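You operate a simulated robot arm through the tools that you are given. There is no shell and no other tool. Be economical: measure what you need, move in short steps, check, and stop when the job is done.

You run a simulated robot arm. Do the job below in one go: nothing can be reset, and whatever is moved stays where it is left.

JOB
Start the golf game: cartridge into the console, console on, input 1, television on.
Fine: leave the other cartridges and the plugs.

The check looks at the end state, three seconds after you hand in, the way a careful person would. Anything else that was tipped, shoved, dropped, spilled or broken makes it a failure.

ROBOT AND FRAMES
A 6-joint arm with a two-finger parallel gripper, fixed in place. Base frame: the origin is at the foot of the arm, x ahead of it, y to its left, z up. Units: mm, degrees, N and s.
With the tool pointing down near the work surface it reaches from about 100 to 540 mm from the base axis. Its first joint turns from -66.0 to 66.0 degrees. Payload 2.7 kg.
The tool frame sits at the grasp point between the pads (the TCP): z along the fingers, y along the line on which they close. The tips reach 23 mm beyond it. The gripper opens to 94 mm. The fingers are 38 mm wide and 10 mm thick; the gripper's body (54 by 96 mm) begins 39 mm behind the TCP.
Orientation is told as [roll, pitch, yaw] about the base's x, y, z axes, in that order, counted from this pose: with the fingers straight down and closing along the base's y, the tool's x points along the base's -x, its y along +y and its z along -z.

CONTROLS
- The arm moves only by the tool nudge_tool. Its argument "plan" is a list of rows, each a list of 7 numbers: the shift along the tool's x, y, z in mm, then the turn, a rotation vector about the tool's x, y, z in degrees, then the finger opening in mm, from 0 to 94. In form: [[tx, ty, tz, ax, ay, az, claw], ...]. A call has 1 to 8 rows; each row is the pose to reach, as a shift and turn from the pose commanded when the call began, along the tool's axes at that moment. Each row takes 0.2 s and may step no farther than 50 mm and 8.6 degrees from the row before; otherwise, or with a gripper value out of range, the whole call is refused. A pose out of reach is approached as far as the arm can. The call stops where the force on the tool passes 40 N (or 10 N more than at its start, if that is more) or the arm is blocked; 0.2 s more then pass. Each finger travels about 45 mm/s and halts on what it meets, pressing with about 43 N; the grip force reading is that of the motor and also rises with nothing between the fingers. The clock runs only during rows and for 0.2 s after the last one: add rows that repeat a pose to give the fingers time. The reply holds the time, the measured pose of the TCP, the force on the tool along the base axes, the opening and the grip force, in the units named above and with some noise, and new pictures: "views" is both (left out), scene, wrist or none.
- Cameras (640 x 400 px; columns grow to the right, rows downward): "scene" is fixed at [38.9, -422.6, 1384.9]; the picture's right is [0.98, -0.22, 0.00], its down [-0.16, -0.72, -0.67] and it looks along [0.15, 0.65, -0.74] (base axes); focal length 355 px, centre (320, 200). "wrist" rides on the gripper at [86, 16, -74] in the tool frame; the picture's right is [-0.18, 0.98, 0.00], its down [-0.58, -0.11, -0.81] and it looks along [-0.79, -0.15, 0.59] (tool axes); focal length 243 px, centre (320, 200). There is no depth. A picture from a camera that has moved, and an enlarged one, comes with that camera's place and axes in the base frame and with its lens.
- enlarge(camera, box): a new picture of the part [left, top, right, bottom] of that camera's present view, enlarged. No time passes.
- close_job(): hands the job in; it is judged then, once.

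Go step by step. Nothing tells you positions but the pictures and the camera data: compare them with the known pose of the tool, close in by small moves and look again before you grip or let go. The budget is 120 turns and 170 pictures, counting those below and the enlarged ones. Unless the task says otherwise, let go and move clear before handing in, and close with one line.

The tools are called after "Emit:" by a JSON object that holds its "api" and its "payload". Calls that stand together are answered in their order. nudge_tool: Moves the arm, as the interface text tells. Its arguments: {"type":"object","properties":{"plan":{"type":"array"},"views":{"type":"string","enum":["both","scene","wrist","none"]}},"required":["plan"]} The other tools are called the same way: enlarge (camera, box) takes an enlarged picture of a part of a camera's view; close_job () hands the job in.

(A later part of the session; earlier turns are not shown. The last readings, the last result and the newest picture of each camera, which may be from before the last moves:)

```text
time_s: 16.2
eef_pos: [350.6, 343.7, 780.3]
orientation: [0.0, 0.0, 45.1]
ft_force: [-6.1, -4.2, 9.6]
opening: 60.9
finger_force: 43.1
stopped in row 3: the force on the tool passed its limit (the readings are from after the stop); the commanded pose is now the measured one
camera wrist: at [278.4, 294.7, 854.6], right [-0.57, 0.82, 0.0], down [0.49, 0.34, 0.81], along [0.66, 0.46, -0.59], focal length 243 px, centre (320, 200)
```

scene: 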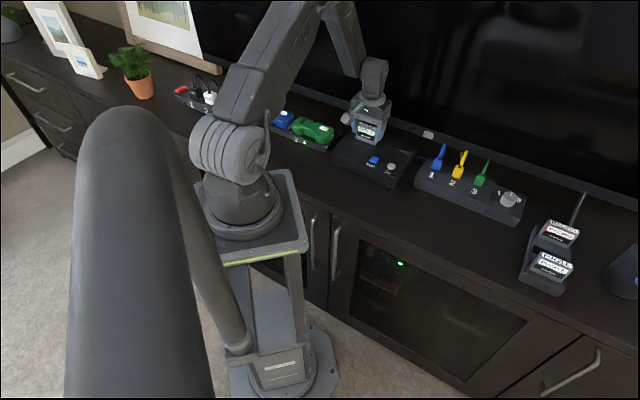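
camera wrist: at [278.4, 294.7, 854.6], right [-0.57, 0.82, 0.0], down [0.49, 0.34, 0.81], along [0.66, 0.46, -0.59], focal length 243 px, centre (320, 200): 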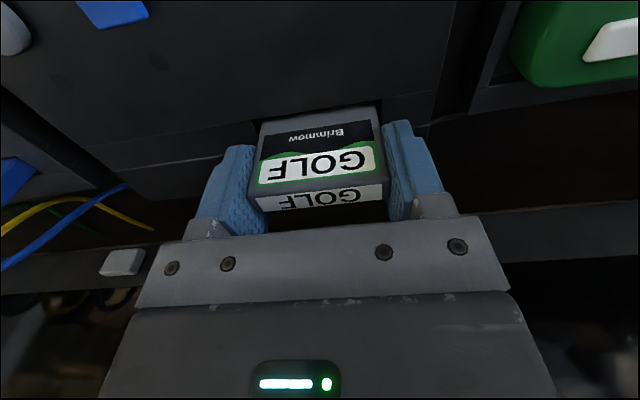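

Contact came at TCP z≈778, which matches the estimated slot floor, so the cartridge is seated. I'll release and rise.

Emit:
{"api": "nudge_tool", "payload": {"plan": [[0, 0, 1, 0, 0, 0, 62], [0, 0, 1, 0, 0, 0, 70], [0, 0, 1, 0, 0, 0, 80], [0, 0, 1, 0, 0, 0, 80], [0, 0, -20, 0, 0, 0, 80], [0, 0, -60, 0, 0, 0, 80], [0, 0, -100, 0, 0, 0, 80]]}}

Emit:
{"api": "enlarge", "payload": {"camera": "scene", "box": [320, 100, 440, 190]}}

Emit:
{"api": "enlarge", "payload": {"camera": "wrist", "box": [220, 0, 420, 155]}}

```text
time_s: 17.8
eef_pos: [352.1, 344.9, 880.7]
orientation: [0.0, 0.0, 45.2]
ft_force: [0.7, 1.3, -0.3]
opening: 80.1
finger_force: 0.1
camera wrist: at [279.2, 295.0, 954.7], right [-0.57, 0.82, 0.0], down [0.49, 0.33, 0.81], along [0.67, 0.46, -0.59], focal length 243 px, centre (320, 200)
```

scene: 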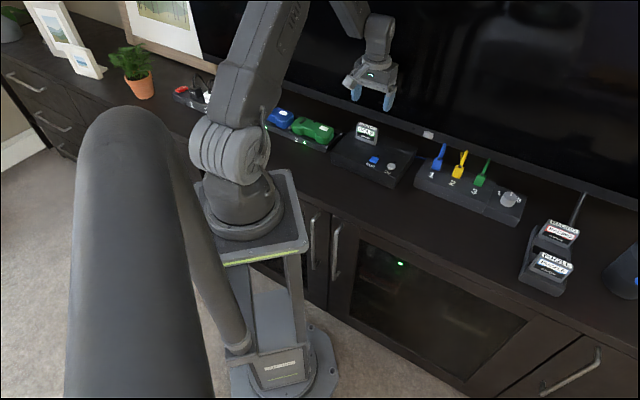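
wrist: 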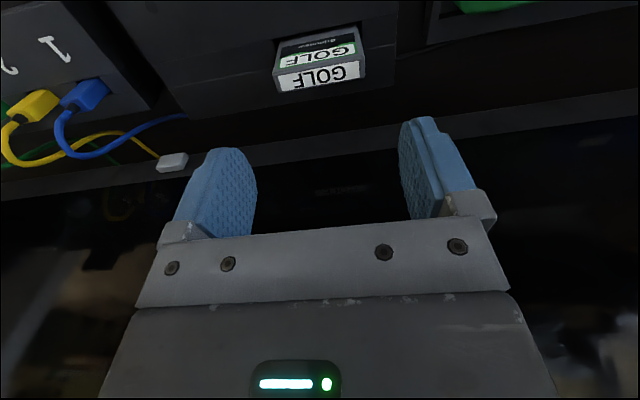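

```text
4.44 times, centred on (380, 145) of scene
camera zoom: at [38.9, -422.6, 1384.9], right [0.98, -0.22, 0.0], down [-0.16, -0.72, -0.67], along [0.15, 0.65, -0.74], focal length 1576 px, centre (53, 444)
```

zoom: 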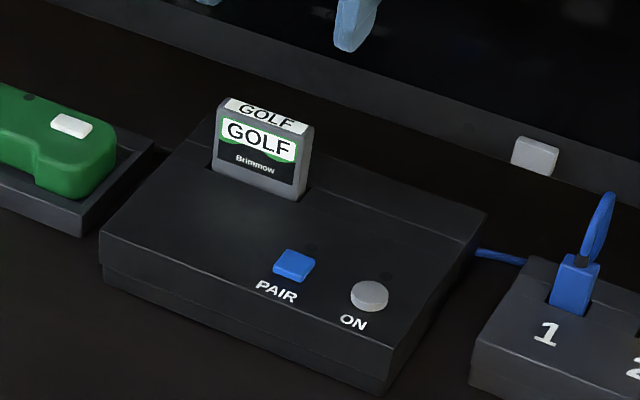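

```text
2.58 times, centred on (320, 78) of wrist
camera zoom: at [279.2, 295.0, 954.7], right [-0.57, 0.82, 0.0], down [0.49, 0.33, 0.81], along [0.67, 0.46, -0.59], focal length 626 px, centre (320, 516)
```

zoom: 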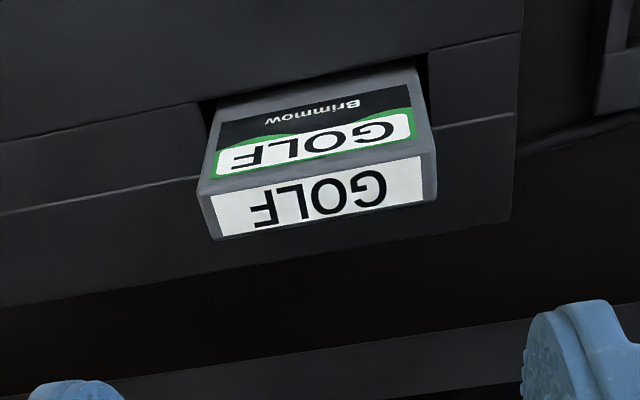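

The GOLF cartridge sits neatly in the slot. Next I'll press ON, near (380, 217, 742): move over it with the fingers closed and look.

Emit:
{"api": "nudge_tool", "payload": {"plan": [[22, -34, 0, 0, 0, 0, 50], [46, -72, 0, 0, 0, 0, 20], [70.7, -110, 0, 0, 0, 0, 0], [70.7, -110, 40, 0, 0, 0, 0], [70.7, -110, 70, 0, 0, 0, 0], [70.7, -110, 70, 0, 0, 0, 0]]}}

Emit:
{"api": "enlarge", "payload": {"camera": "scene", "box": [330, 110, 450, 200]}}

Emit:
{"api": "enlarge", "payload": {"camera": "wrist", "box": [220, 40, 420, 210]}}

```text
time_s: 19.2
eef_pos: [381.1, 218.3, 808.2]
orientation: [0.0, -0.1, 45.1]
ft_force: [-0.1, 0.2, -0.1]
opening: 0.1
finger_force: 42.2
camera wrist: at [307.2, 168.0, 883.0], right [-0.57, 0.82, 0.0], down [0.49, 0.33, 0.81], along [0.67, 0.46, -0.59], focal length 243 px, centre (320, 200)
```

scene: 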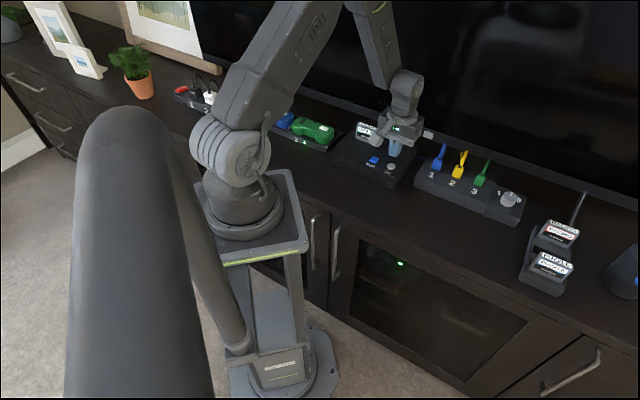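
wrist: 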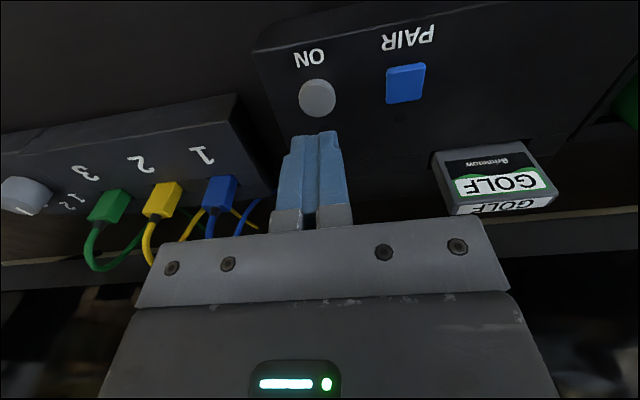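

```text
4.44 times, centred on (390, 155) of scene
camera zoom: at [38.9, -422.6, 1384.9], right [0.98, -0.22, 0.0], down [-0.16, -0.72, -0.67], along [0.15, 0.65, -0.74], focal length 1576 px, centre (9, 400)
```

zoom: 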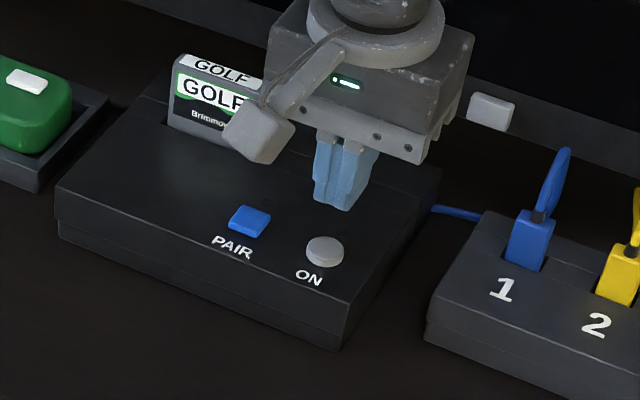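

```text
2.35 times, centred on (320, 125) of wrist
camera zoom: at [307.2, 168.0, 883.0], right [-0.57, 0.82, 0.0], down [0.49, 0.33, 0.81], along [0.67, 0.46, -0.59], focal length 571 px, centre (320, 376)
```

zoom: 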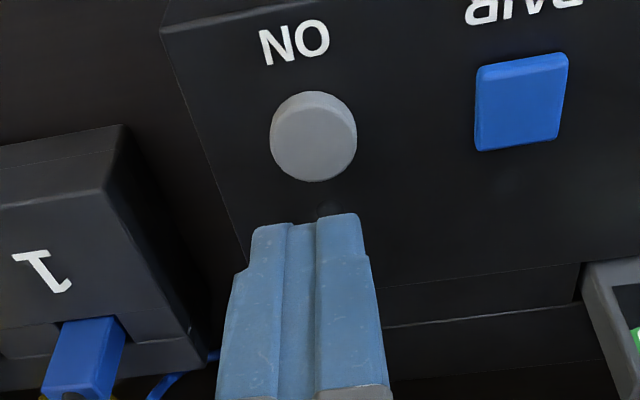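

The button centre is 6 mm toward the front of the tool. I'll shift, then press down in small steps.

Emit:
{"api": "nudge_tool", "payload": {"plan": [[6, 1, 10, 0, 0, 0, 0], [6, 1, 30, 0, 0, 0, 0], [6, 1, 36, 0, 0, 0, 0], [6, 1, 39, 0, 0, 0, 0], [6, 1, 42, 0, 0, 0, 0], [6, 1, 44, 0, 0, 0, 0], [6, 1, 46, 0, 0, 0, 0], [6, 1, 48, 0, 0, 0, 0]]}}

Emit:
{"api": "enlarge", "payload": {"camera": "wrist", "box": [220, 40, 420, 210]}}

```text
time_s: 20.6
eef_pos: [374.9, 214.1, 768.6]
orientation: [-0.1, 0.0, 45.2]
ft_force: [-4.3, -1.8, 10.8]
opening: 0.0
finger_force: 42.4
stopped in row 6: the force on the tool passed its limit (the readings are from after the stop); the commanded pose is now the measured one
camera wrist: at [302.0, 165.0, 843.5], right [-0.57, 0.82, 0.0], down [0.49, 0.33, 0.81], along [0.67, 0.46, -0.59], focal length 243 px, centre (320, 200)
```

scene: 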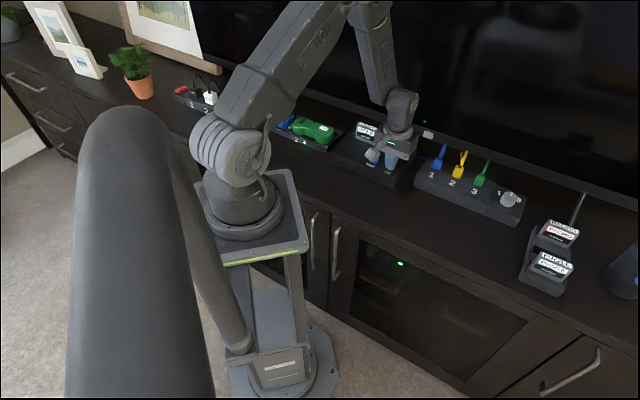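
wrist: 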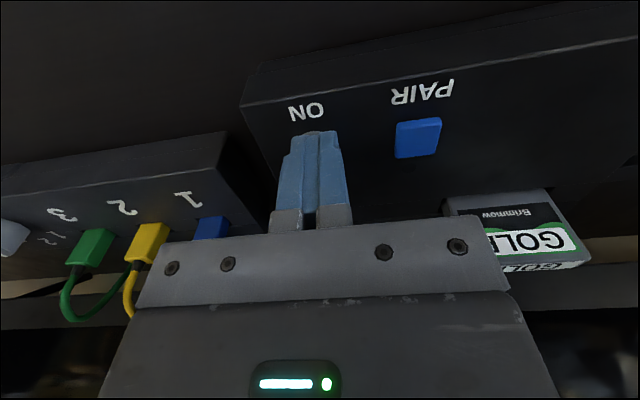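

```text
2.35 times, centred on (320, 125) of wrist
camera zoom: at [302.0, 165.0, 843.5], right [-0.57, 0.82, 0.0], down [0.49, 0.33, 0.81], along [0.67, 0.46, -0.59], focal length 571 px, centre (320, 376)
```

zoom: 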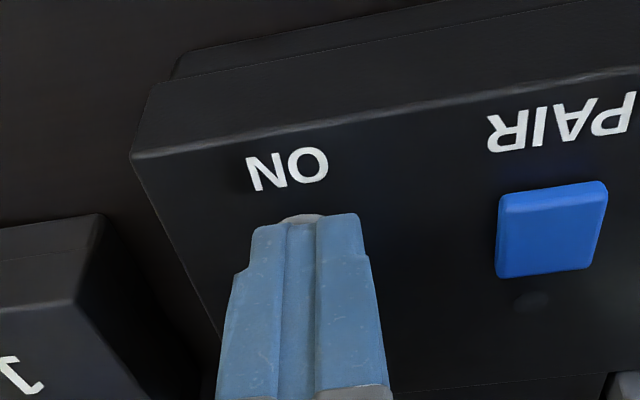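

Force was felt at the button. I'll lift and check the indicator LED.

Emit:
{"api": "nudge_tool", "payload": {"plan": [[0, 0, -20, 0, 0, 0, 0], [0, 0, -60, 0, 0, 0, 0], [0, 0, -100, 0, 0, 0, 0]]}}

Emit:
{"api": "enlarge", "payload": {"camera": "wrist", "box": [220, 0, 460, 150]}}

Emit:
{"api": "enlarge", "payload": {"camera": "scene", "box": [320, 100, 440, 190]}}

```text
time_s: 21.4
eef_pos: [372.8, 215.7, 869.8]
orientation: [0.0, -0.1, 45.1]
ft_force: [-1.1, -0.7, 0.6]
opening: 0.2
finger_force: 42.7
camera wrist: at [300.3, 166.6, 943.4], right [-0.57, 0.82, 0.0], down [0.49, 0.33, 0.81], along [0.67, 0.46, -0.59], focal length 243 px, centre (320, 200)
```

scene: 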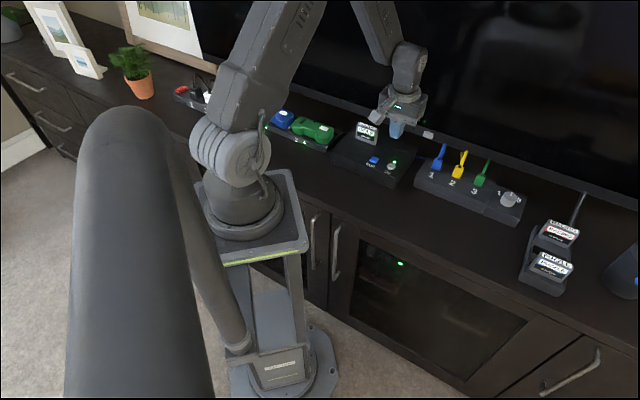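
wrist: 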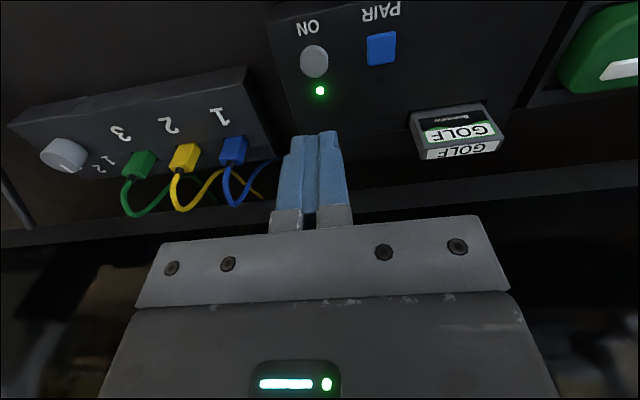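

```text
2.67 times, centred on (340, 75) of wrist
camera zoom: at [300.3, 166.6, 943.4], right [-0.57, 0.82, 0.0], down [0.49, 0.33, 0.81], along [0.67, 0.46, -0.59], focal length 647 px, centre (267, 533)
```

zoom: 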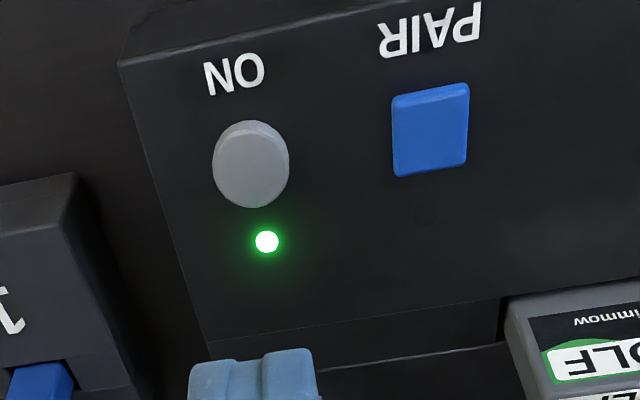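

```text
4.44 times, centred on (380, 145) of scene
camera zoom: at [38.9, -422.6, 1384.9], right [0.98, -0.22, 0.0], down [-0.16, -0.72, -0.67], along [0.15, 0.65, -0.74], focal length 1576 px, centre (53, 444)
```

zoom: 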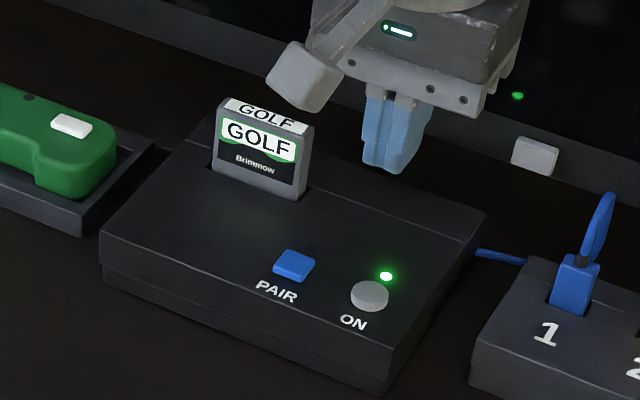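

The console's green LED is lit. Next is the selector knob at about (615, 43). I'll move above it and look closely at its marks.

Emit:
{"api": "nudge_tool", "payload": {"plan": [[-7, -42, 0, 0, 0, 0, 0], [-14, -84, 0, 0, 0, 0, 20], [-21, -126, 0, 0, 0, 0, 40], [-28, -168, 0, 0, 0, 0, 60], [-35, -210, 0, 0, 0, 0, 70], [-42, -252, 0, 0, 0, 0, 70], [-48.8, -293, 0, 0, 0, 0, 70], [-48.8, -293, 0, 0, 0, 0, 70]]}}

Emit:
{"api": "enlarge", "payload": {"camera": "wrist", "box": [240, 0, 440, 150]}}

Emit:
{"api": "enlarge", "payload": {"camera": "scene", "box": [440, 90, 600, 230]}}

```text
time_s: 23.2
eef_pos: [617.0, 41.3, 870.8]
orientation: [0.0, 0.0, 45.2]
ft_force: [-0.8, 0.8, -0.2]
opening: 70.3
finger_force: 0.1
camera wrist: at [543.7, -8.7, 944.2], right [-0.57, 0.82, 0.0], down [0.49, 0.33, 0.81], along [0.67, 0.46, -0.59], focal length 243 px, centre (320, 200)
```

scene: 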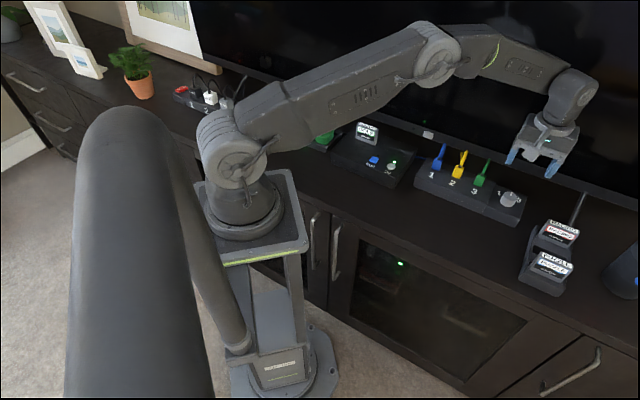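
wrist: 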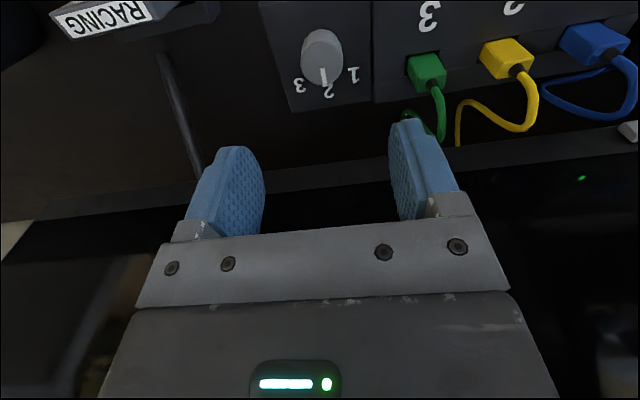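

```text
2.67 times, centred on (340, 75) of wrist
camera zoom: at [543.7, -8.7, 944.2], right [-0.57, 0.82, 0.0], down [0.49, 0.33, 0.81], along [0.67, 0.46, -0.59], focal length 647 px, centre (267, 533)
```

zoom: 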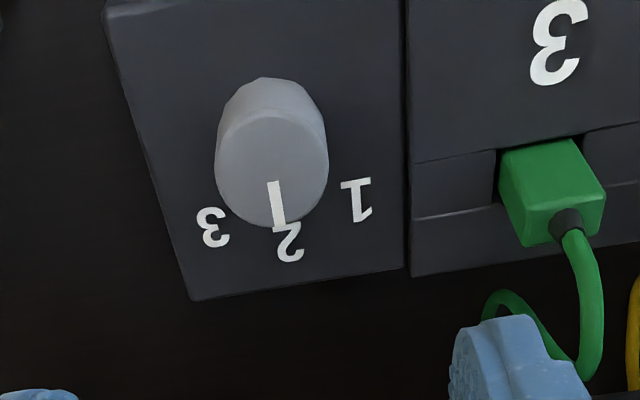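

```text
2.86 times, centred on (520, 160) of scene
camera zoom: at [38.9, -422.6, 1384.9], right [0.98, -0.22, 0.0], down [-0.16, -0.72, -0.67], along [0.15, 0.65, -0.74], focal length 1013 px, centre (-251, 314)
```

zoom: 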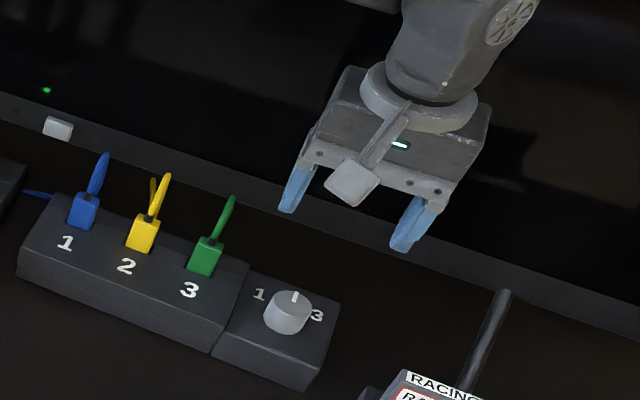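

The knob is about 32 mm across at (615, 42), its top at ~755. Seen from above, the marks sit at 45° (2), 90° (1) and 0° (3), so I need a 45° turn counter-clockwise. I'll go to yaw 0 and hover lower before gripping.

Emit:
{"api": "nudge_tool", "payload": {"plan": [[1.2, 2.2, 0, 0, 0, 7.5, 70], [1.2, 2.2, 0, 0, 0, 15, 66], [1.2, 2.2, 0, 0, 0, 22.5, 60], [1.2, 2.2, 0, 0, 0, 30, 60], [1.2, 2.2, 0, 0, 0, 37.5, 60], [1.2, 2.2, 20, 0, 0, 45, 60], [1.2, 2.2, 60, 0, 0, 45, 60], [1.2, 2.2, 60, 0, 0, 45, 60]]}}

Emit:
{"api": "enlarge", "payload": {"camera": "wrist", "box": [220, 50, 440, 215]}}

Emit:
{"api": "enlarge", "payload": {"camera": "scene", "box": [440, 110, 600, 240]}}

```text
time_s: 25.0
eef_pos: [616.5, 44.3, 810.4]
orientation: [0.1, -0.2, 0.0]
ft_force: [-0.5, 1.2, -0.3]
opening: 59.8
finger_force: 0.1
camera wrist: at [529.6, 61.0, 884.0], right [0.18, 0.98, 0.0], down [0.58, -0.11, 0.81], along [0.79, -0.15, -0.59], focal length 243 px, centre (320, 200)
```

scene: 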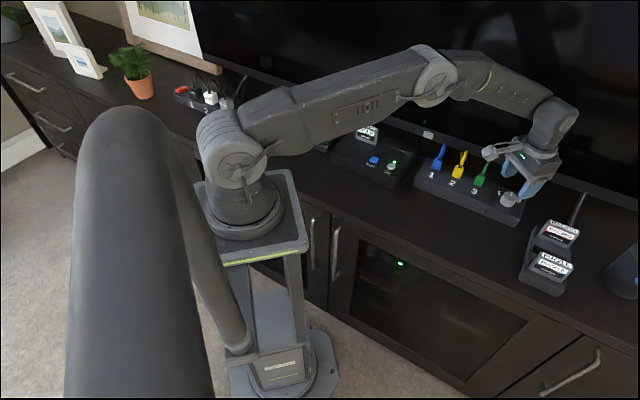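
wrist: 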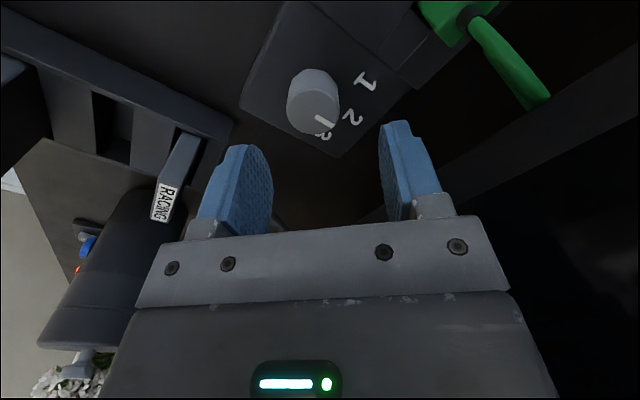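

```text
2.42 times, centred on (330, 132) of wrist
camera zoom: at [529.6, 61.0, 884.0], right [0.18, 0.98, 0.0], down [0.58, -0.11, 0.81], along [0.79, -0.15, -0.59], focal length 588 px, centre (296, 364)
```

zoom: 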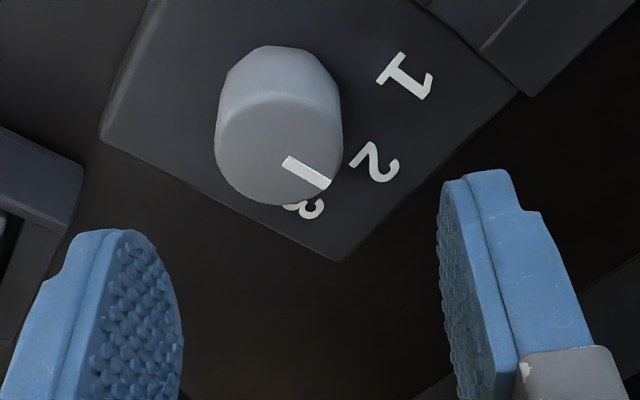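

```text
3.08 times, centred on (520, 175) of scene
camera zoom: at [38.9, -422.6, 1384.9], right [0.98, -0.22, 0.0], down [-0.16, -0.72, -0.67], along [0.15, 0.65, -0.74], focal length 1091 px, centre (-295, 277)
```

zoom: 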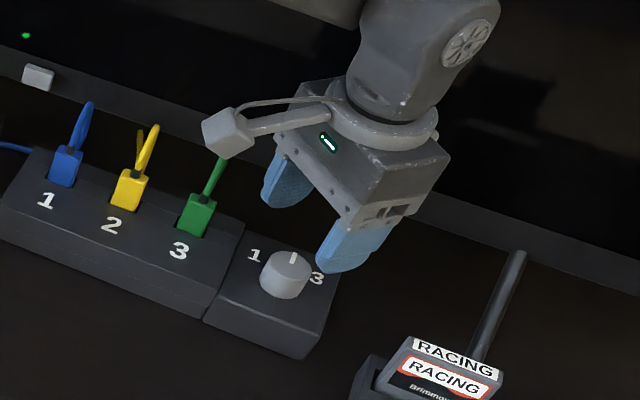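

The knob's centre is at (614.5, 41.3) and cable clearances look fine. I'll lower over it.

Emit:
{"api": "nudge_tool", "payload": {"plan": [[2, -2.5, 0, 0, 0, 0, 52], [2, -2.5, 20, 0, 0, 0, 52], [2, -2.5, 36, 0, 0, 0, 52], [2, -2.5, 41, 0, 0, 0, 52], [2, -2.5, 45, 0, 0, 0, 52], [2, -2.5, 47, 0, 0, 0, 52]]}}

Emit:
{"api": "enlarge", "payload": {"camera": "wrist", "box": [220, 90, 440, 240]}}

Emit:
{"api": "enlarge", "payload": {"camera": "scene", "box": [440, 110, 600, 240]}}

```text
time_s: 26.4
eef_pos: [612.0, 41.7, 761.8]
orientation: [0.0, -0.1, 0.0]
ft_force: [0.0, -0.3, 0.1]
opening: 52.1
finger_force: 0.0
camera wrist: at [525.9, 56.9, 836.2], right [0.18, 0.98, 0.0], down [0.58, -0.11, 0.81], along [0.79, -0.15, -0.59], focal length 243 px, centre (320, 200)
```

scene: 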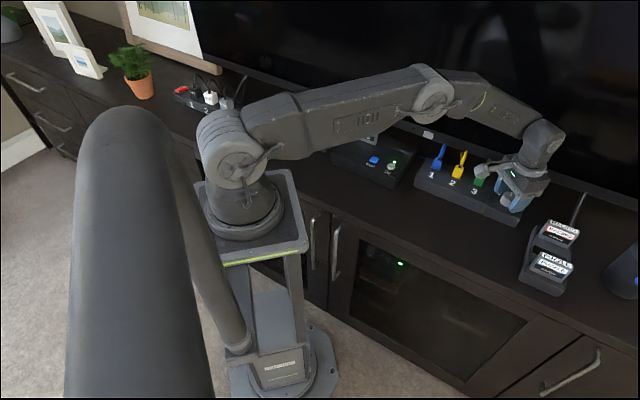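
wrist: 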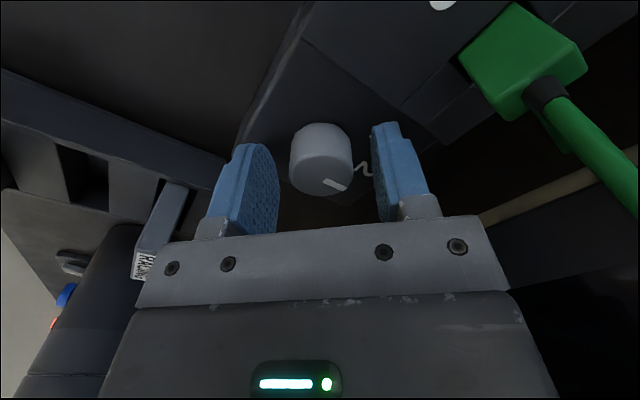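

```text
2.67 times, centred on (330, 165) of wrist
camera zoom: at [525.9, 56.9, 836.2], right [0.18, 0.98, 0.0], down [0.58, -0.11, 0.81], along [0.79, -0.15, -0.59], focal length 647 px, centre (293, 293)
```

zoom: 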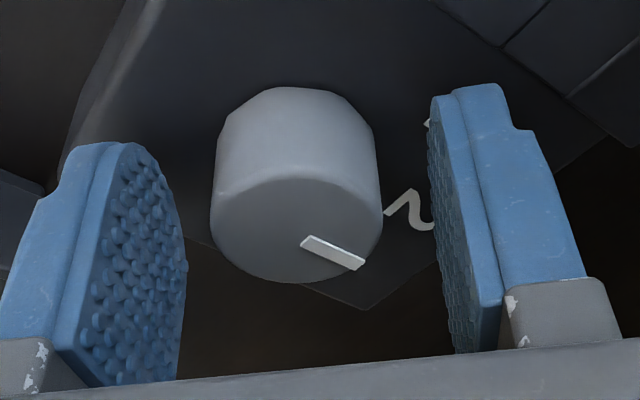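

```text
3.08 times, centred on (520, 175) of scene
camera zoom: at [38.9, -422.6, 1384.9], right [0.98, -0.22, 0.0], down [-0.16, -0.72, -0.67], along [0.15, 0.65, -0.74], focal length 1091 px, centre (-295, 277)
```

zoom: 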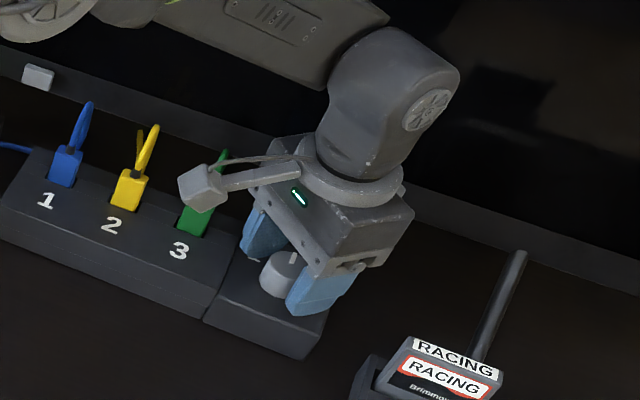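

The knob is between the pads with a small offset. I'll centre by 3 mm and close.

Emit:
{"api": "nudge_tool", "payload": {"plan": [[-3, -1, 0, 0, 0, 0, 52], [-3, -1, 0, 0, 0, 0, 40], [-3, -1, 0, 0, 0, 0, 28], [-3, -1, 0, 0, 0, 0, 22], [-3, -1, 0, 0, 0, 0, 22]], "views": "wrist"}}

Emit:
{"api": "enlarge", "payload": {"camera": "wrist", "box": [220, 90, 440, 240]}}

```text
time_s: 27.6
eef_pos: [615.3, 42.1, 762.8]
orientation: [0.1, -0.1, 0.1]
ft_force: [0.9, 9.1, -1.4]
opening: 31.6
finger_force: 45.3
camera wrist: at [528.7, 57.1, 836.2], right [0.18, 0.98, 0.0], down [0.58, -0.11, 0.81], along [0.79, -0.15, -0.59], focal length 243 px, centre (320, 200)
```

wrist: 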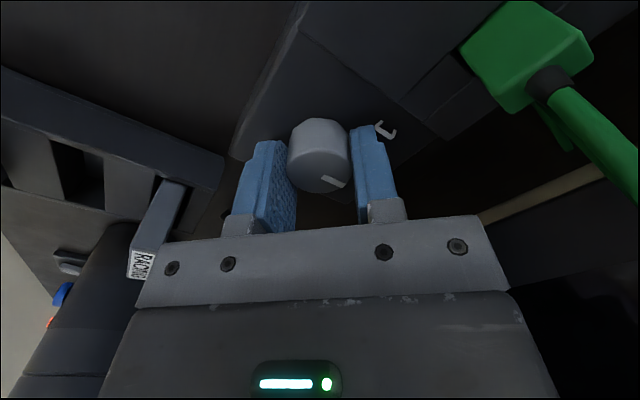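

```text
2.67 times, centred on (330, 165) of wrist
camera zoom: at [528.7, 57.1, 836.2], right [0.18, 0.98, 0.0], down [0.58, -0.11, 0.81], along [0.79, -0.15, -0.59], focal length 647 px, centre (293, 293)
```

zoom: 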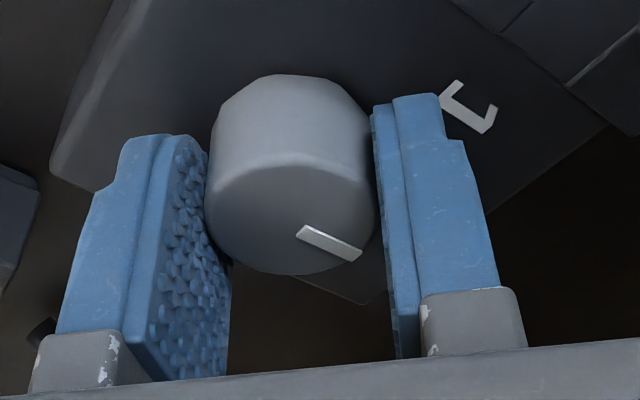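

The knob is gripped at 31.6 mm. I'll turn it 45° counter-clockwise.

Emit:
{"api": "nudge_tool", "payload": {"plan": [[0, 0.7, 0, 0, 0, -7.5, 22], [0, 0.7, 0, 0, 0, -15, 22], [0, 0.7, 0, 0, 0, -22.5, 22], [0, 0.7, 0, 0, 0, -30, 22], [0, 0.7, 0, 0, 0, -37.5, 22], [0, 0.7, 0, 0, 0, -45, 22], [0, 0.7, 0, 0, 0, -45, 22]]}}

Emit:
{"api": "enlarge", "payload": {"camera": "wrist", "box": [220, 90, 440, 240]}}

```text
time_s: 29.2
eef_pos: [615.8, 41.7, 761.3]
orientation: [0.0, -0.2, 45.3]
ft_force: [-0.8, 17.3, 1.2]
opening: 31.6
finger_force: 45.5
camera wrist: at [542.4, -7.9, 836.1], right [-0.57, 0.82, 0.0], down [0.49, 0.33, 0.81], along [0.66, 0.46, -0.59], focal length 243 px, centre (320, 200)
```

scene: 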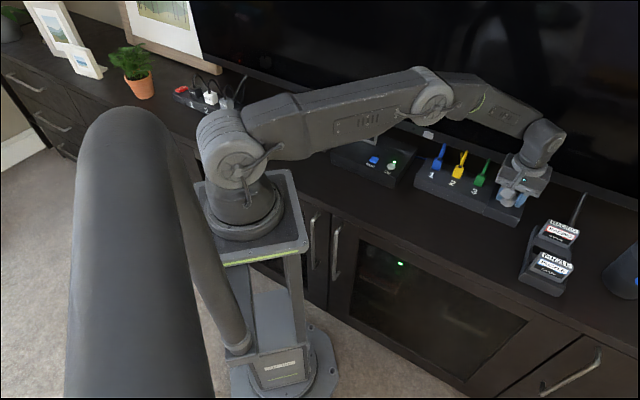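
wrist: 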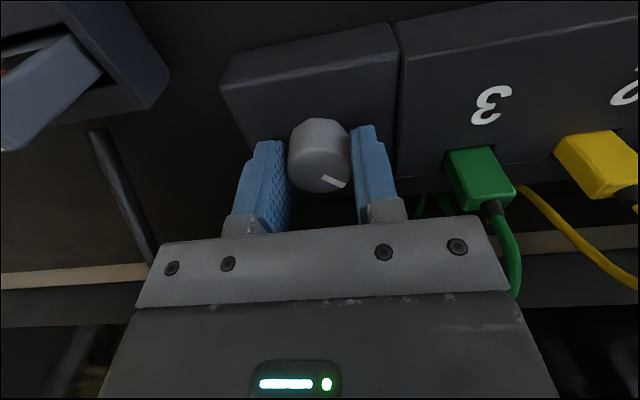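

```text
2.67 times, centred on (330, 165) of wrist
camera zoom: at [542.4, -7.9, 836.1], right [-0.57, 0.82, 0.0], down [0.49, 0.33, 0.81], along [0.66, 0.46, -0.59], focal length 647 px, centre (293, 293)
```

zoom: 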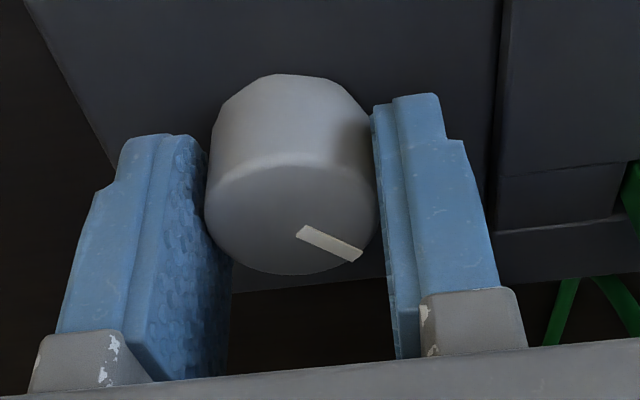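

The knob turned with the gripper. I'll open, lift and check the pointer.

Emit:
{"api": "nudge_tool", "payload": {"plan": [[0, 0, 0, 0, 0, 0, 36], [0, 0, 0, 0, 0, 0, 46], [0, 0, 0, 0, 0, 0, 54], [0, 0, 0, 0, 0, 0, 54], [0, 0, -20, 0, 0, 0, 54], [0, 0, -60, 0, 0, 0, 54], [0, 0, -100, 0, 0, 0, 54]]}}

Emit:
{"api": "enlarge", "payload": {"camera": "wrist", "box": [240, 0, 440, 150]}}

Emit:
{"api": "enlarge", "payload": {"camera": "scene", "box": [400, 90, 540, 230]}}

```text
time_s: 30.8
eef_pos: [615.8, 38.9, 863.3]
orientation: [0.1, -0.1, 45.0]
ft_force: [-0.2, -0.1, -0.1]
opening: 54.1
finger_force: 0.1
camera wrist: at [543.1, -10.5, 936.8], right [-0.57, 0.82, 0.0], down [0.49, 0.33, 0.81], along [0.67, 0.46, -0.59], focal length 243 px, centre (320, 200)
```

scene: 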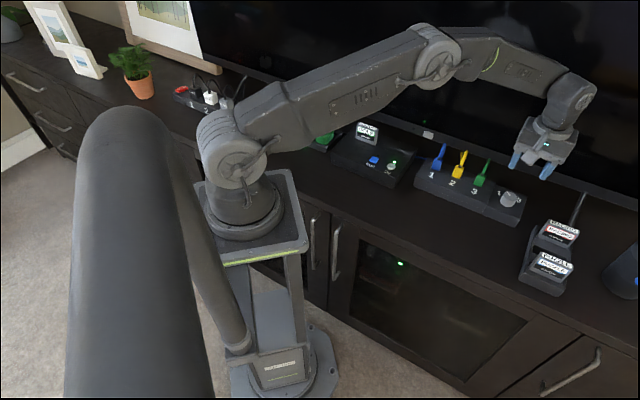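
wrist: 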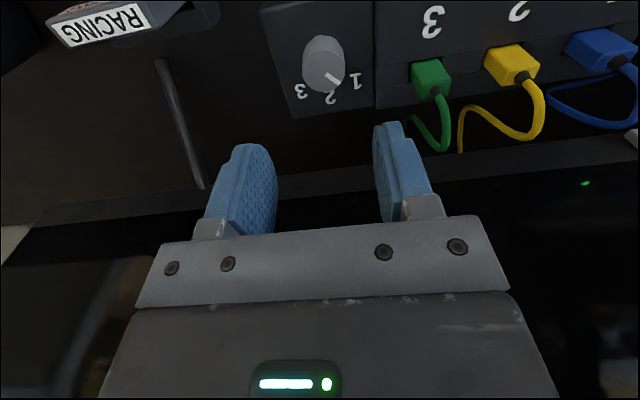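

```text
2.67 times, centred on (340, 75) of wrist
camera zoom: at [543.1, -10.5, 936.8], right [-0.57, 0.82, 0.0], down [0.49, 0.33, 0.81], along [0.67, 0.46, -0.59], focal length 647 px, centre (267, 533)
```

zoom: 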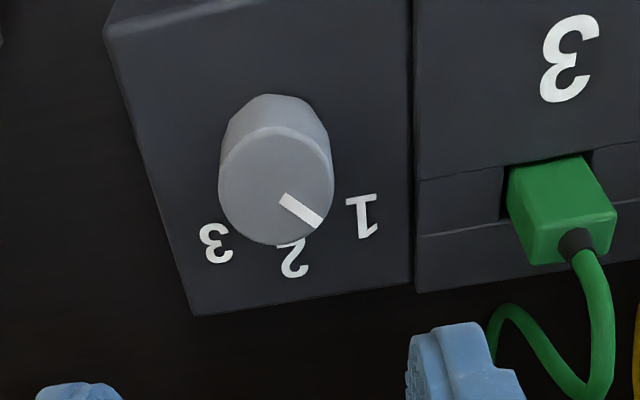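

```text
2.86 times, centred on (470, 160) of scene
camera zoom: at [38.9, -422.6, 1384.9], right [0.98, -0.22, 0.0], down [-0.16, -0.72, -0.67], along [0.15, 0.65, -0.74], focal length 1013 px, centre (-109, 314)
```

zoom: 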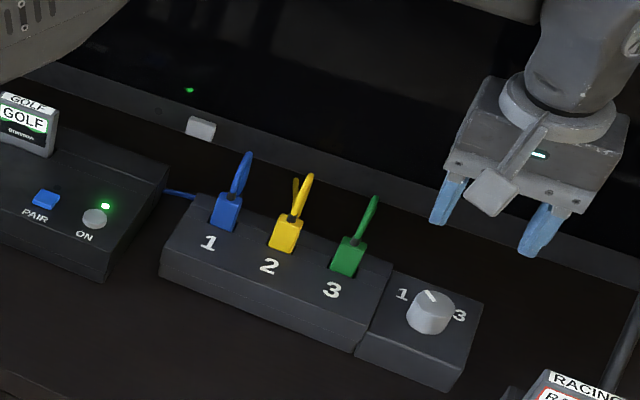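

The pointer now aims exactly along +y, at the "1" mark. Next is the TV power control, so I'll inspect the bezel.

Emit:
{"api": "enlarge", "payload": {"camera": "scene", "box": [380, 105, 470, 165]}}

Emit:
{"api": "enlarge", "payload": {"camera": "scene", "box": [180, 40, 300, 130]}}

```text
6.67 times, centred on (425, 135) of scene
camera zoom: at [38.9, -422.6, 1384.9], right [0.98, -0.22, 0.0], down [-0.16, -0.72, -0.67], along [0.15, 0.65, -0.74], focal length 2364 px, centre (-380, 633)
```

zoom: 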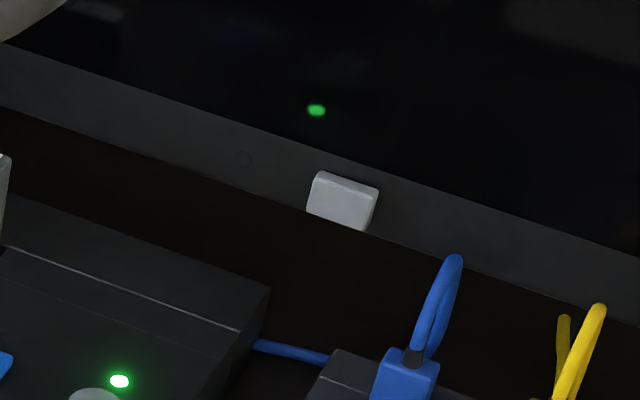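

```text
4.44 times, centred on (240, 85) of scene
camera zoom: at [38.9, -422.6, 1384.9], right [0.98, -0.22, 0.0], down [-0.16, -0.72, -0.67], along [0.15, 0.65, -0.74], focal length 1576 px, centre (676, 711)
```

zoom: 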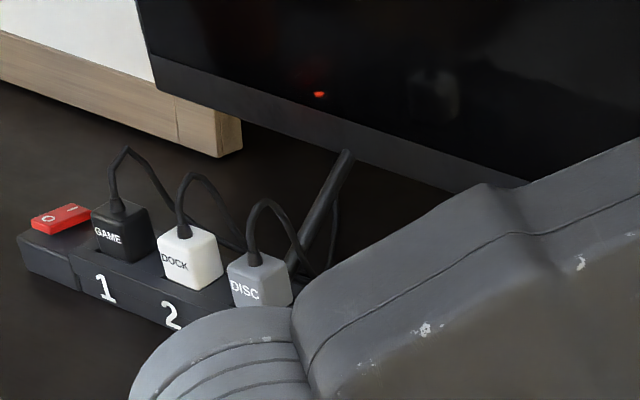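

The white block on the TV's bottom bezel, with an unlit LED beside it, is the power button, at roughly (503, 273, 783). I'll move in front of it with the fingers closed, high over the cables, then tilt the fingers toward the TV.

Emit:
{"api": "nudge_tool", "payload": {"plan": [[0, 35, -20, 0, 0, 0, 40], [-2, 75, -20, 0, 0, 0, 20], [-4, 117, -20, 0, 0, 0, 0], [-6, 160, -20, 0, 0, 0, 0], [-8, 203, -20, 0, 0, 0, 0], [-8, 245, -20, 0, 0, 0, 0], [-8, 245, -20, 0, 0, 0, 0]]}}

Emit:
{"api": "nudge_tool", "payload": {"plan": [[0, 0, 0, 0, -7.5, 0, 0], [0, 0, 0, 0, -15, 0, 0], [0, 0, 0, 0, -22.5, 0, 0], [0, 0, 0, 0, -30, 0, 0], [0, 0, 0, 0, -37.5, 0, 0], [0, 0, 0, 0, -45, 0, 0], [0, 0, 0, 0, -45, 0, 0]]}}

```text
time_s: 32.4
eef_pos: [447.1, 221.0, 881.4]
orientation: [-0.1, -0.2, 45.0]
ft_force: [-0.2, 0.9, -0.7]
opening: 0.0
finger_force: 42.1
camera wrist: at [375.3, 170.9, 955.3], right [-0.57, 0.82, 0.0], down [0.49, 0.33, 0.81], along [0.67, 0.46, -0.59], focal length 243 px, centre (320, 200)
```

scene: 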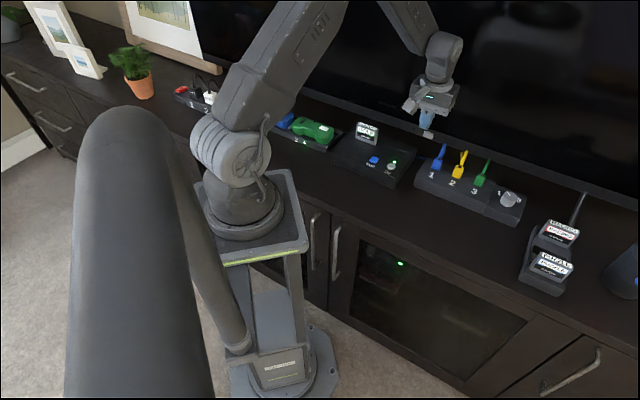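
wrist: 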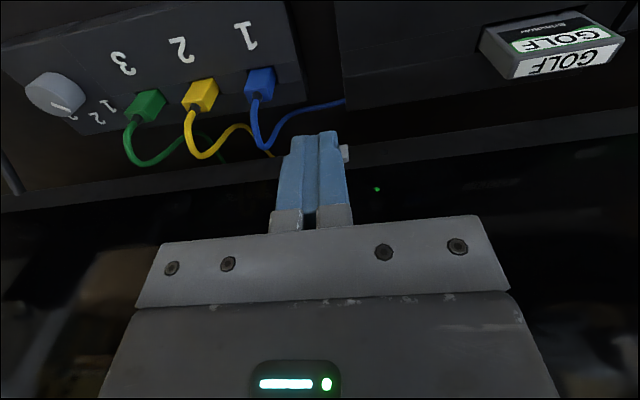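

```text
time_s: 34.0
eef_pos: [447.1, 220.1, 882.6]
orientation: [-0.1, -45.1, 45.2]
ft_force: [0.6, -0.3, 0.2]
opening: 0.0
finger_force: 42.2
camera wrist: at [355.6, 149.4, 872.6], right [-0.6, 0.79, 0.13], down [-0.04, -0.19, 0.98], along [0.8, 0.59, 0.14], focal length 243 px, centre (320, 200)
```

scene: 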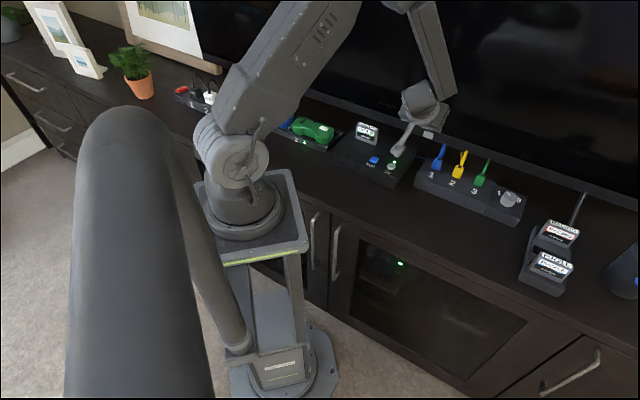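
wrist: 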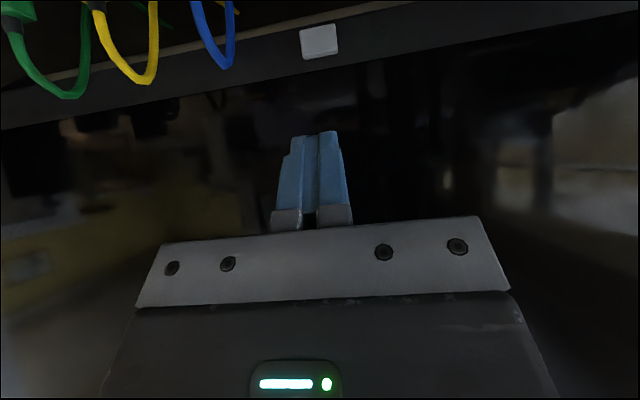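

The button triangulates well to (511, 283, 777), directly ahead along the tool's plane. I'll lower to its height while keeping about 40 mm away.

Emit:
{"api": "nudge_tool", "payload": {"plan": [[16, 1, 28, 0, 0, 0, 0], [32, 2, 56, 0, 0, 0, 0], [48, 2, 83, 0, 0, 0, 0], [48, 2, 83, 0, 0, 0, 0]]}}

Emit:
{"api": "enlarge", "payload": {"camera": "scene", "box": [360, 80, 480, 190]}}

```text
time_s: 35.0
eef_pos: [465.2, 239.4, 789.2]
orientation: [-0.1, -45.2, 45.2]
ft_force: [0.6, -0.6, 0.2]
opening: 0.0
finger_force: 42.3
camera wrist: at [372.3, 169.8, 780.1], right [-0.6, 0.79, 0.13], down [-0.04, -0.19, 0.98], along [0.8, 0.59, 0.15], focal length 243 px, centre (320, 200)
```

scene: 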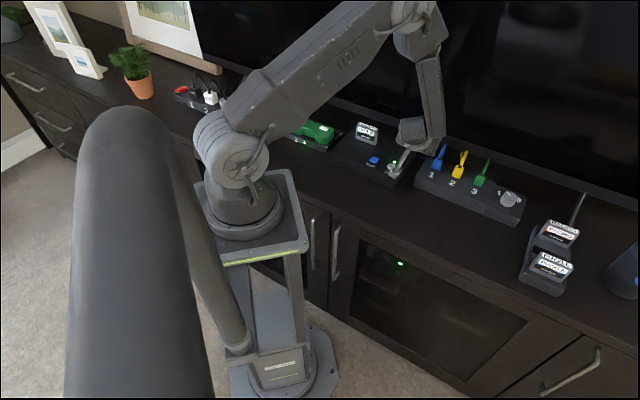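
wrist: 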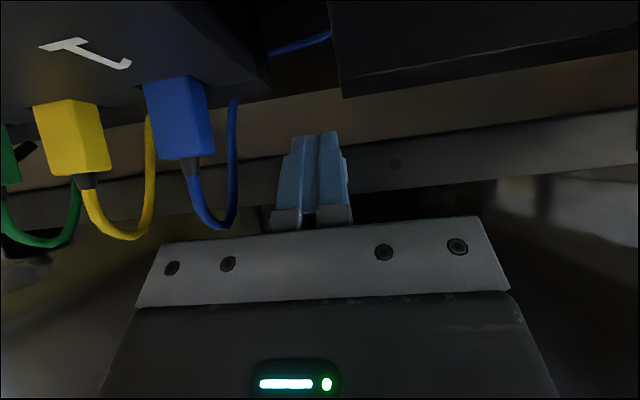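

```text
3.64 times, centred on (420, 135) of scene
camera zoom: at [38.9, -422.6, 1384.9], right [0.98, -0.22, 0.0], down [-0.16, -0.72, -0.67], along [0.15, 0.65, -0.74], focal length 1289 px, centre (-44, 436)
```

zoom: 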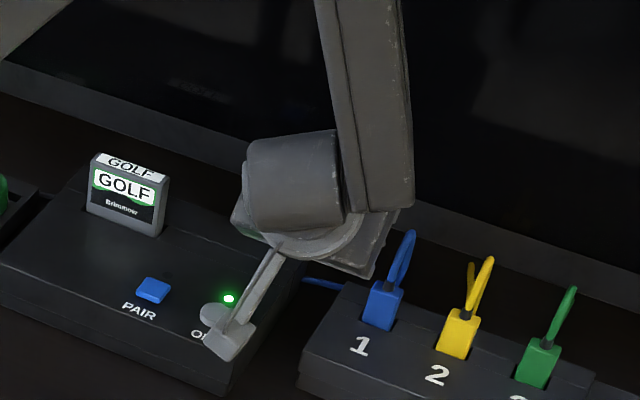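

The fingertips sit about 3 mm left of the button's centre. I'll correct that and advance toward the TV in small steps.

Emit:
{"api": "nudge_tool", "payload": {"plan": [[0, 3, 0, 0, 0, 0, 0], [-7, 3, 7, 0, 0, 0, 0], [-12, 3, 12, 0, 0, 0, 0], [-15.5, 3, 15.5, 0, 0, 0, 0], [-18.5, 3, 18.5, 0, 0, 0, 0], [-20.5, 3, 20.5, 0, 0, 0, 0]]}}

Emit:
{"api": "enlarge", "payload": {"camera": "wrist", "box": [220, 80, 440, 240]}}

Emit:
{"api": "enlarge", "payload": {"camera": "scene", "box": [360, 80, 480, 190]}}

```text
time_s: 36.4
eef_pos: [477.2, 256.3, 785.9]
orientation: [0.0, -44.4, 45.0]
ft_force: [-10.5, -9.6, 2.2]
opening: 0.0
finger_force: 42.1
stopped in row 6: the force on the tool passed its limit (the readings are from after the stop); the commanded pose is now the measured one
camera wrist: at [386.1, 187.2, 778.8], right [-0.6, 0.79, 0.13], down [-0.03, -0.18, 0.98], along [0.8, 0.59, 0.13], focal length 243 px, centre (320, 200)
```

scene: 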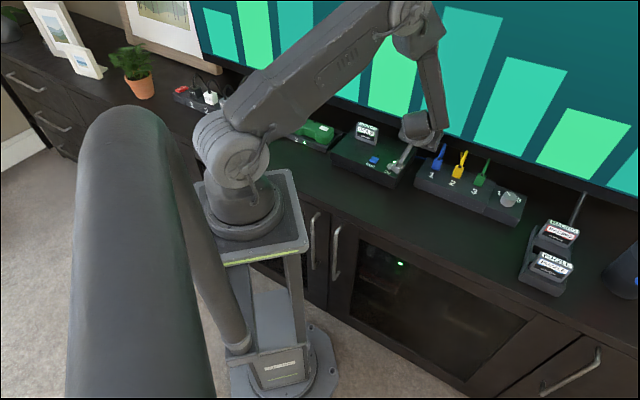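
wrist: 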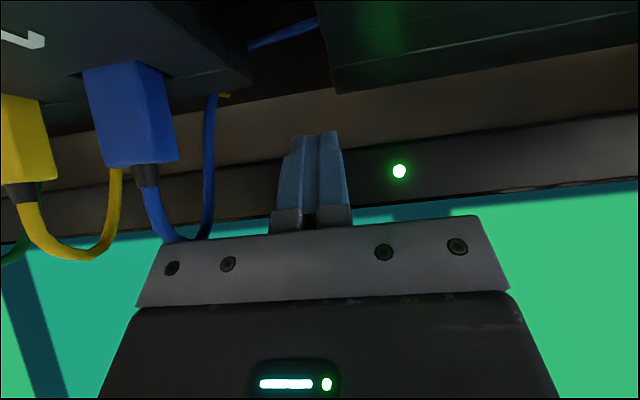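

```text
2.50 times, centred on (330, 160) of wrist
camera zoom: at [386.1, 187.2, 778.8], right [-0.6, 0.79, 0.13], down [-0.03, -0.18, 0.98], along [0.8, 0.59, 0.13], focal length 606 px, centre (295, 300)
```

zoom: 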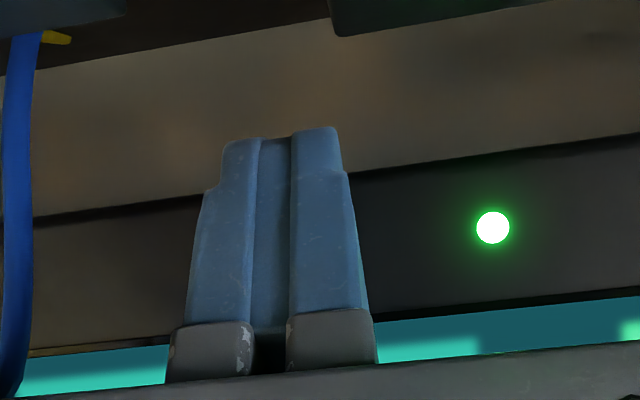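

```text
3.64 times, centred on (420, 135) of scene
camera zoom: at [38.6, -422.9, 1384.8], right [0.98, -0.22, 0.0], down [-0.16, -0.72, -0.67], along [0.15, 0.65, -0.74], focal length 1289 px, centre (-44, 436)
```

zoom: 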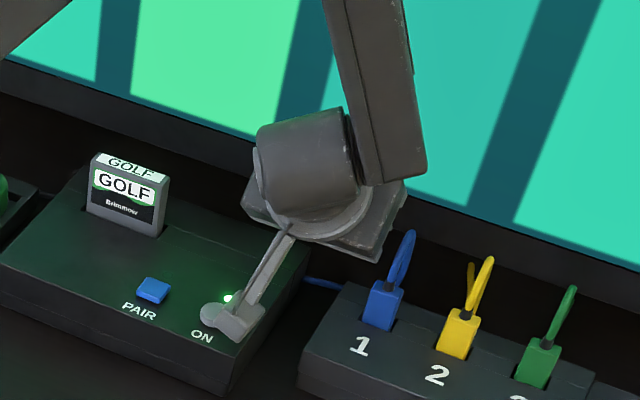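

The TV is on and its LED is green. I'll back straight away from the button, then rise.

Emit:
{"api": "nudge_tool", "payload": {"plan": [[12, 0, -12, 0, 0, 0, 0], [25, 0, -25, 0, 0, 0, 0], [5, 0, -45, 0, 0, 0, 0], [-20, 0, -70, 0, 0, 0, 0], [-45, 0, -95, 0, 0, 0, 0], [-45, 0, -95, 0, 0, 0, 0]]}}

Emit:
{"api": "enlarge", "payload": {"camera": "scene", "box": [320, 90, 560, 240]}}

```text
time_s: 37.8
eef_pos: [455.4, 233.1, 885.9]
orientation: [0.0, -44.7, 44.9]
ft_force: [-0.9, 1.1, 0.3]
opening: 0.0
finger_force: 41.9
camera wrist: at [363.8, 164.1, 878.7], right [-0.6, 0.79, 0.13], down [-0.03, -0.18, 0.98], along [0.8, 0.59, 0.14], focal length 243 px, centre (320, 200)
```

scene: 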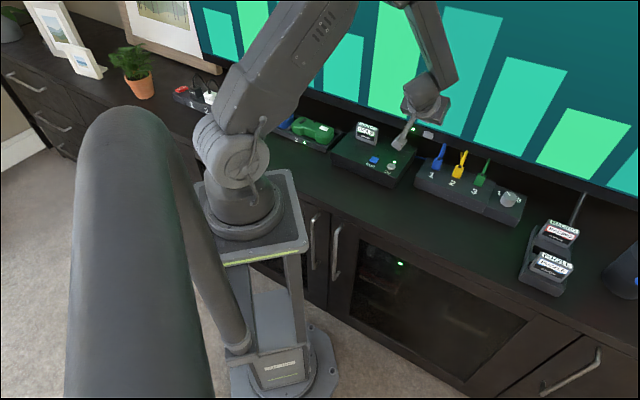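
wrist: 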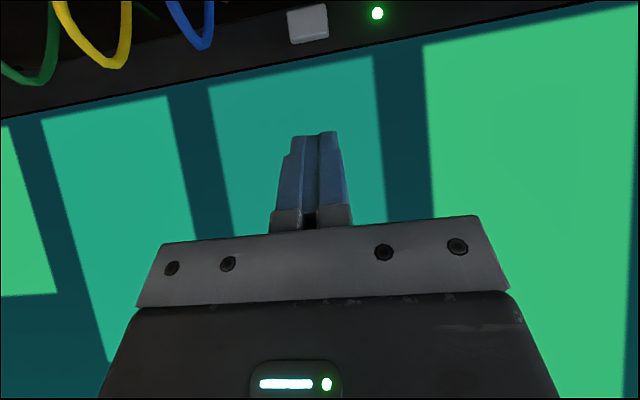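

```text
2.67 times, centred on (440, 165) of scene
camera zoom: at [38.9, -422.6, 1384.9], right [0.98, -0.22, 0.0], down [-0.16, -0.72, -0.67], along [0.15, 0.65, -0.74], focal length 946 px, centre (0, 293)
```

zoom: 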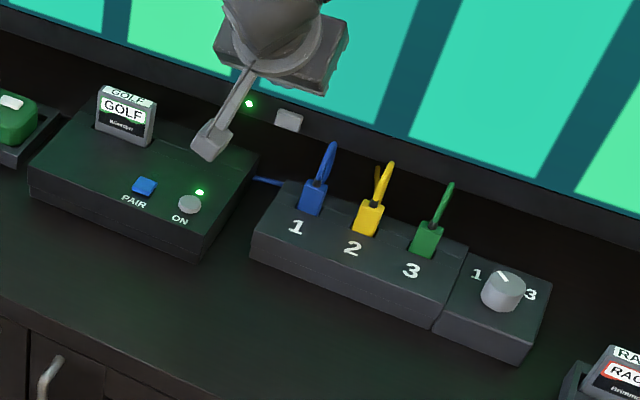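

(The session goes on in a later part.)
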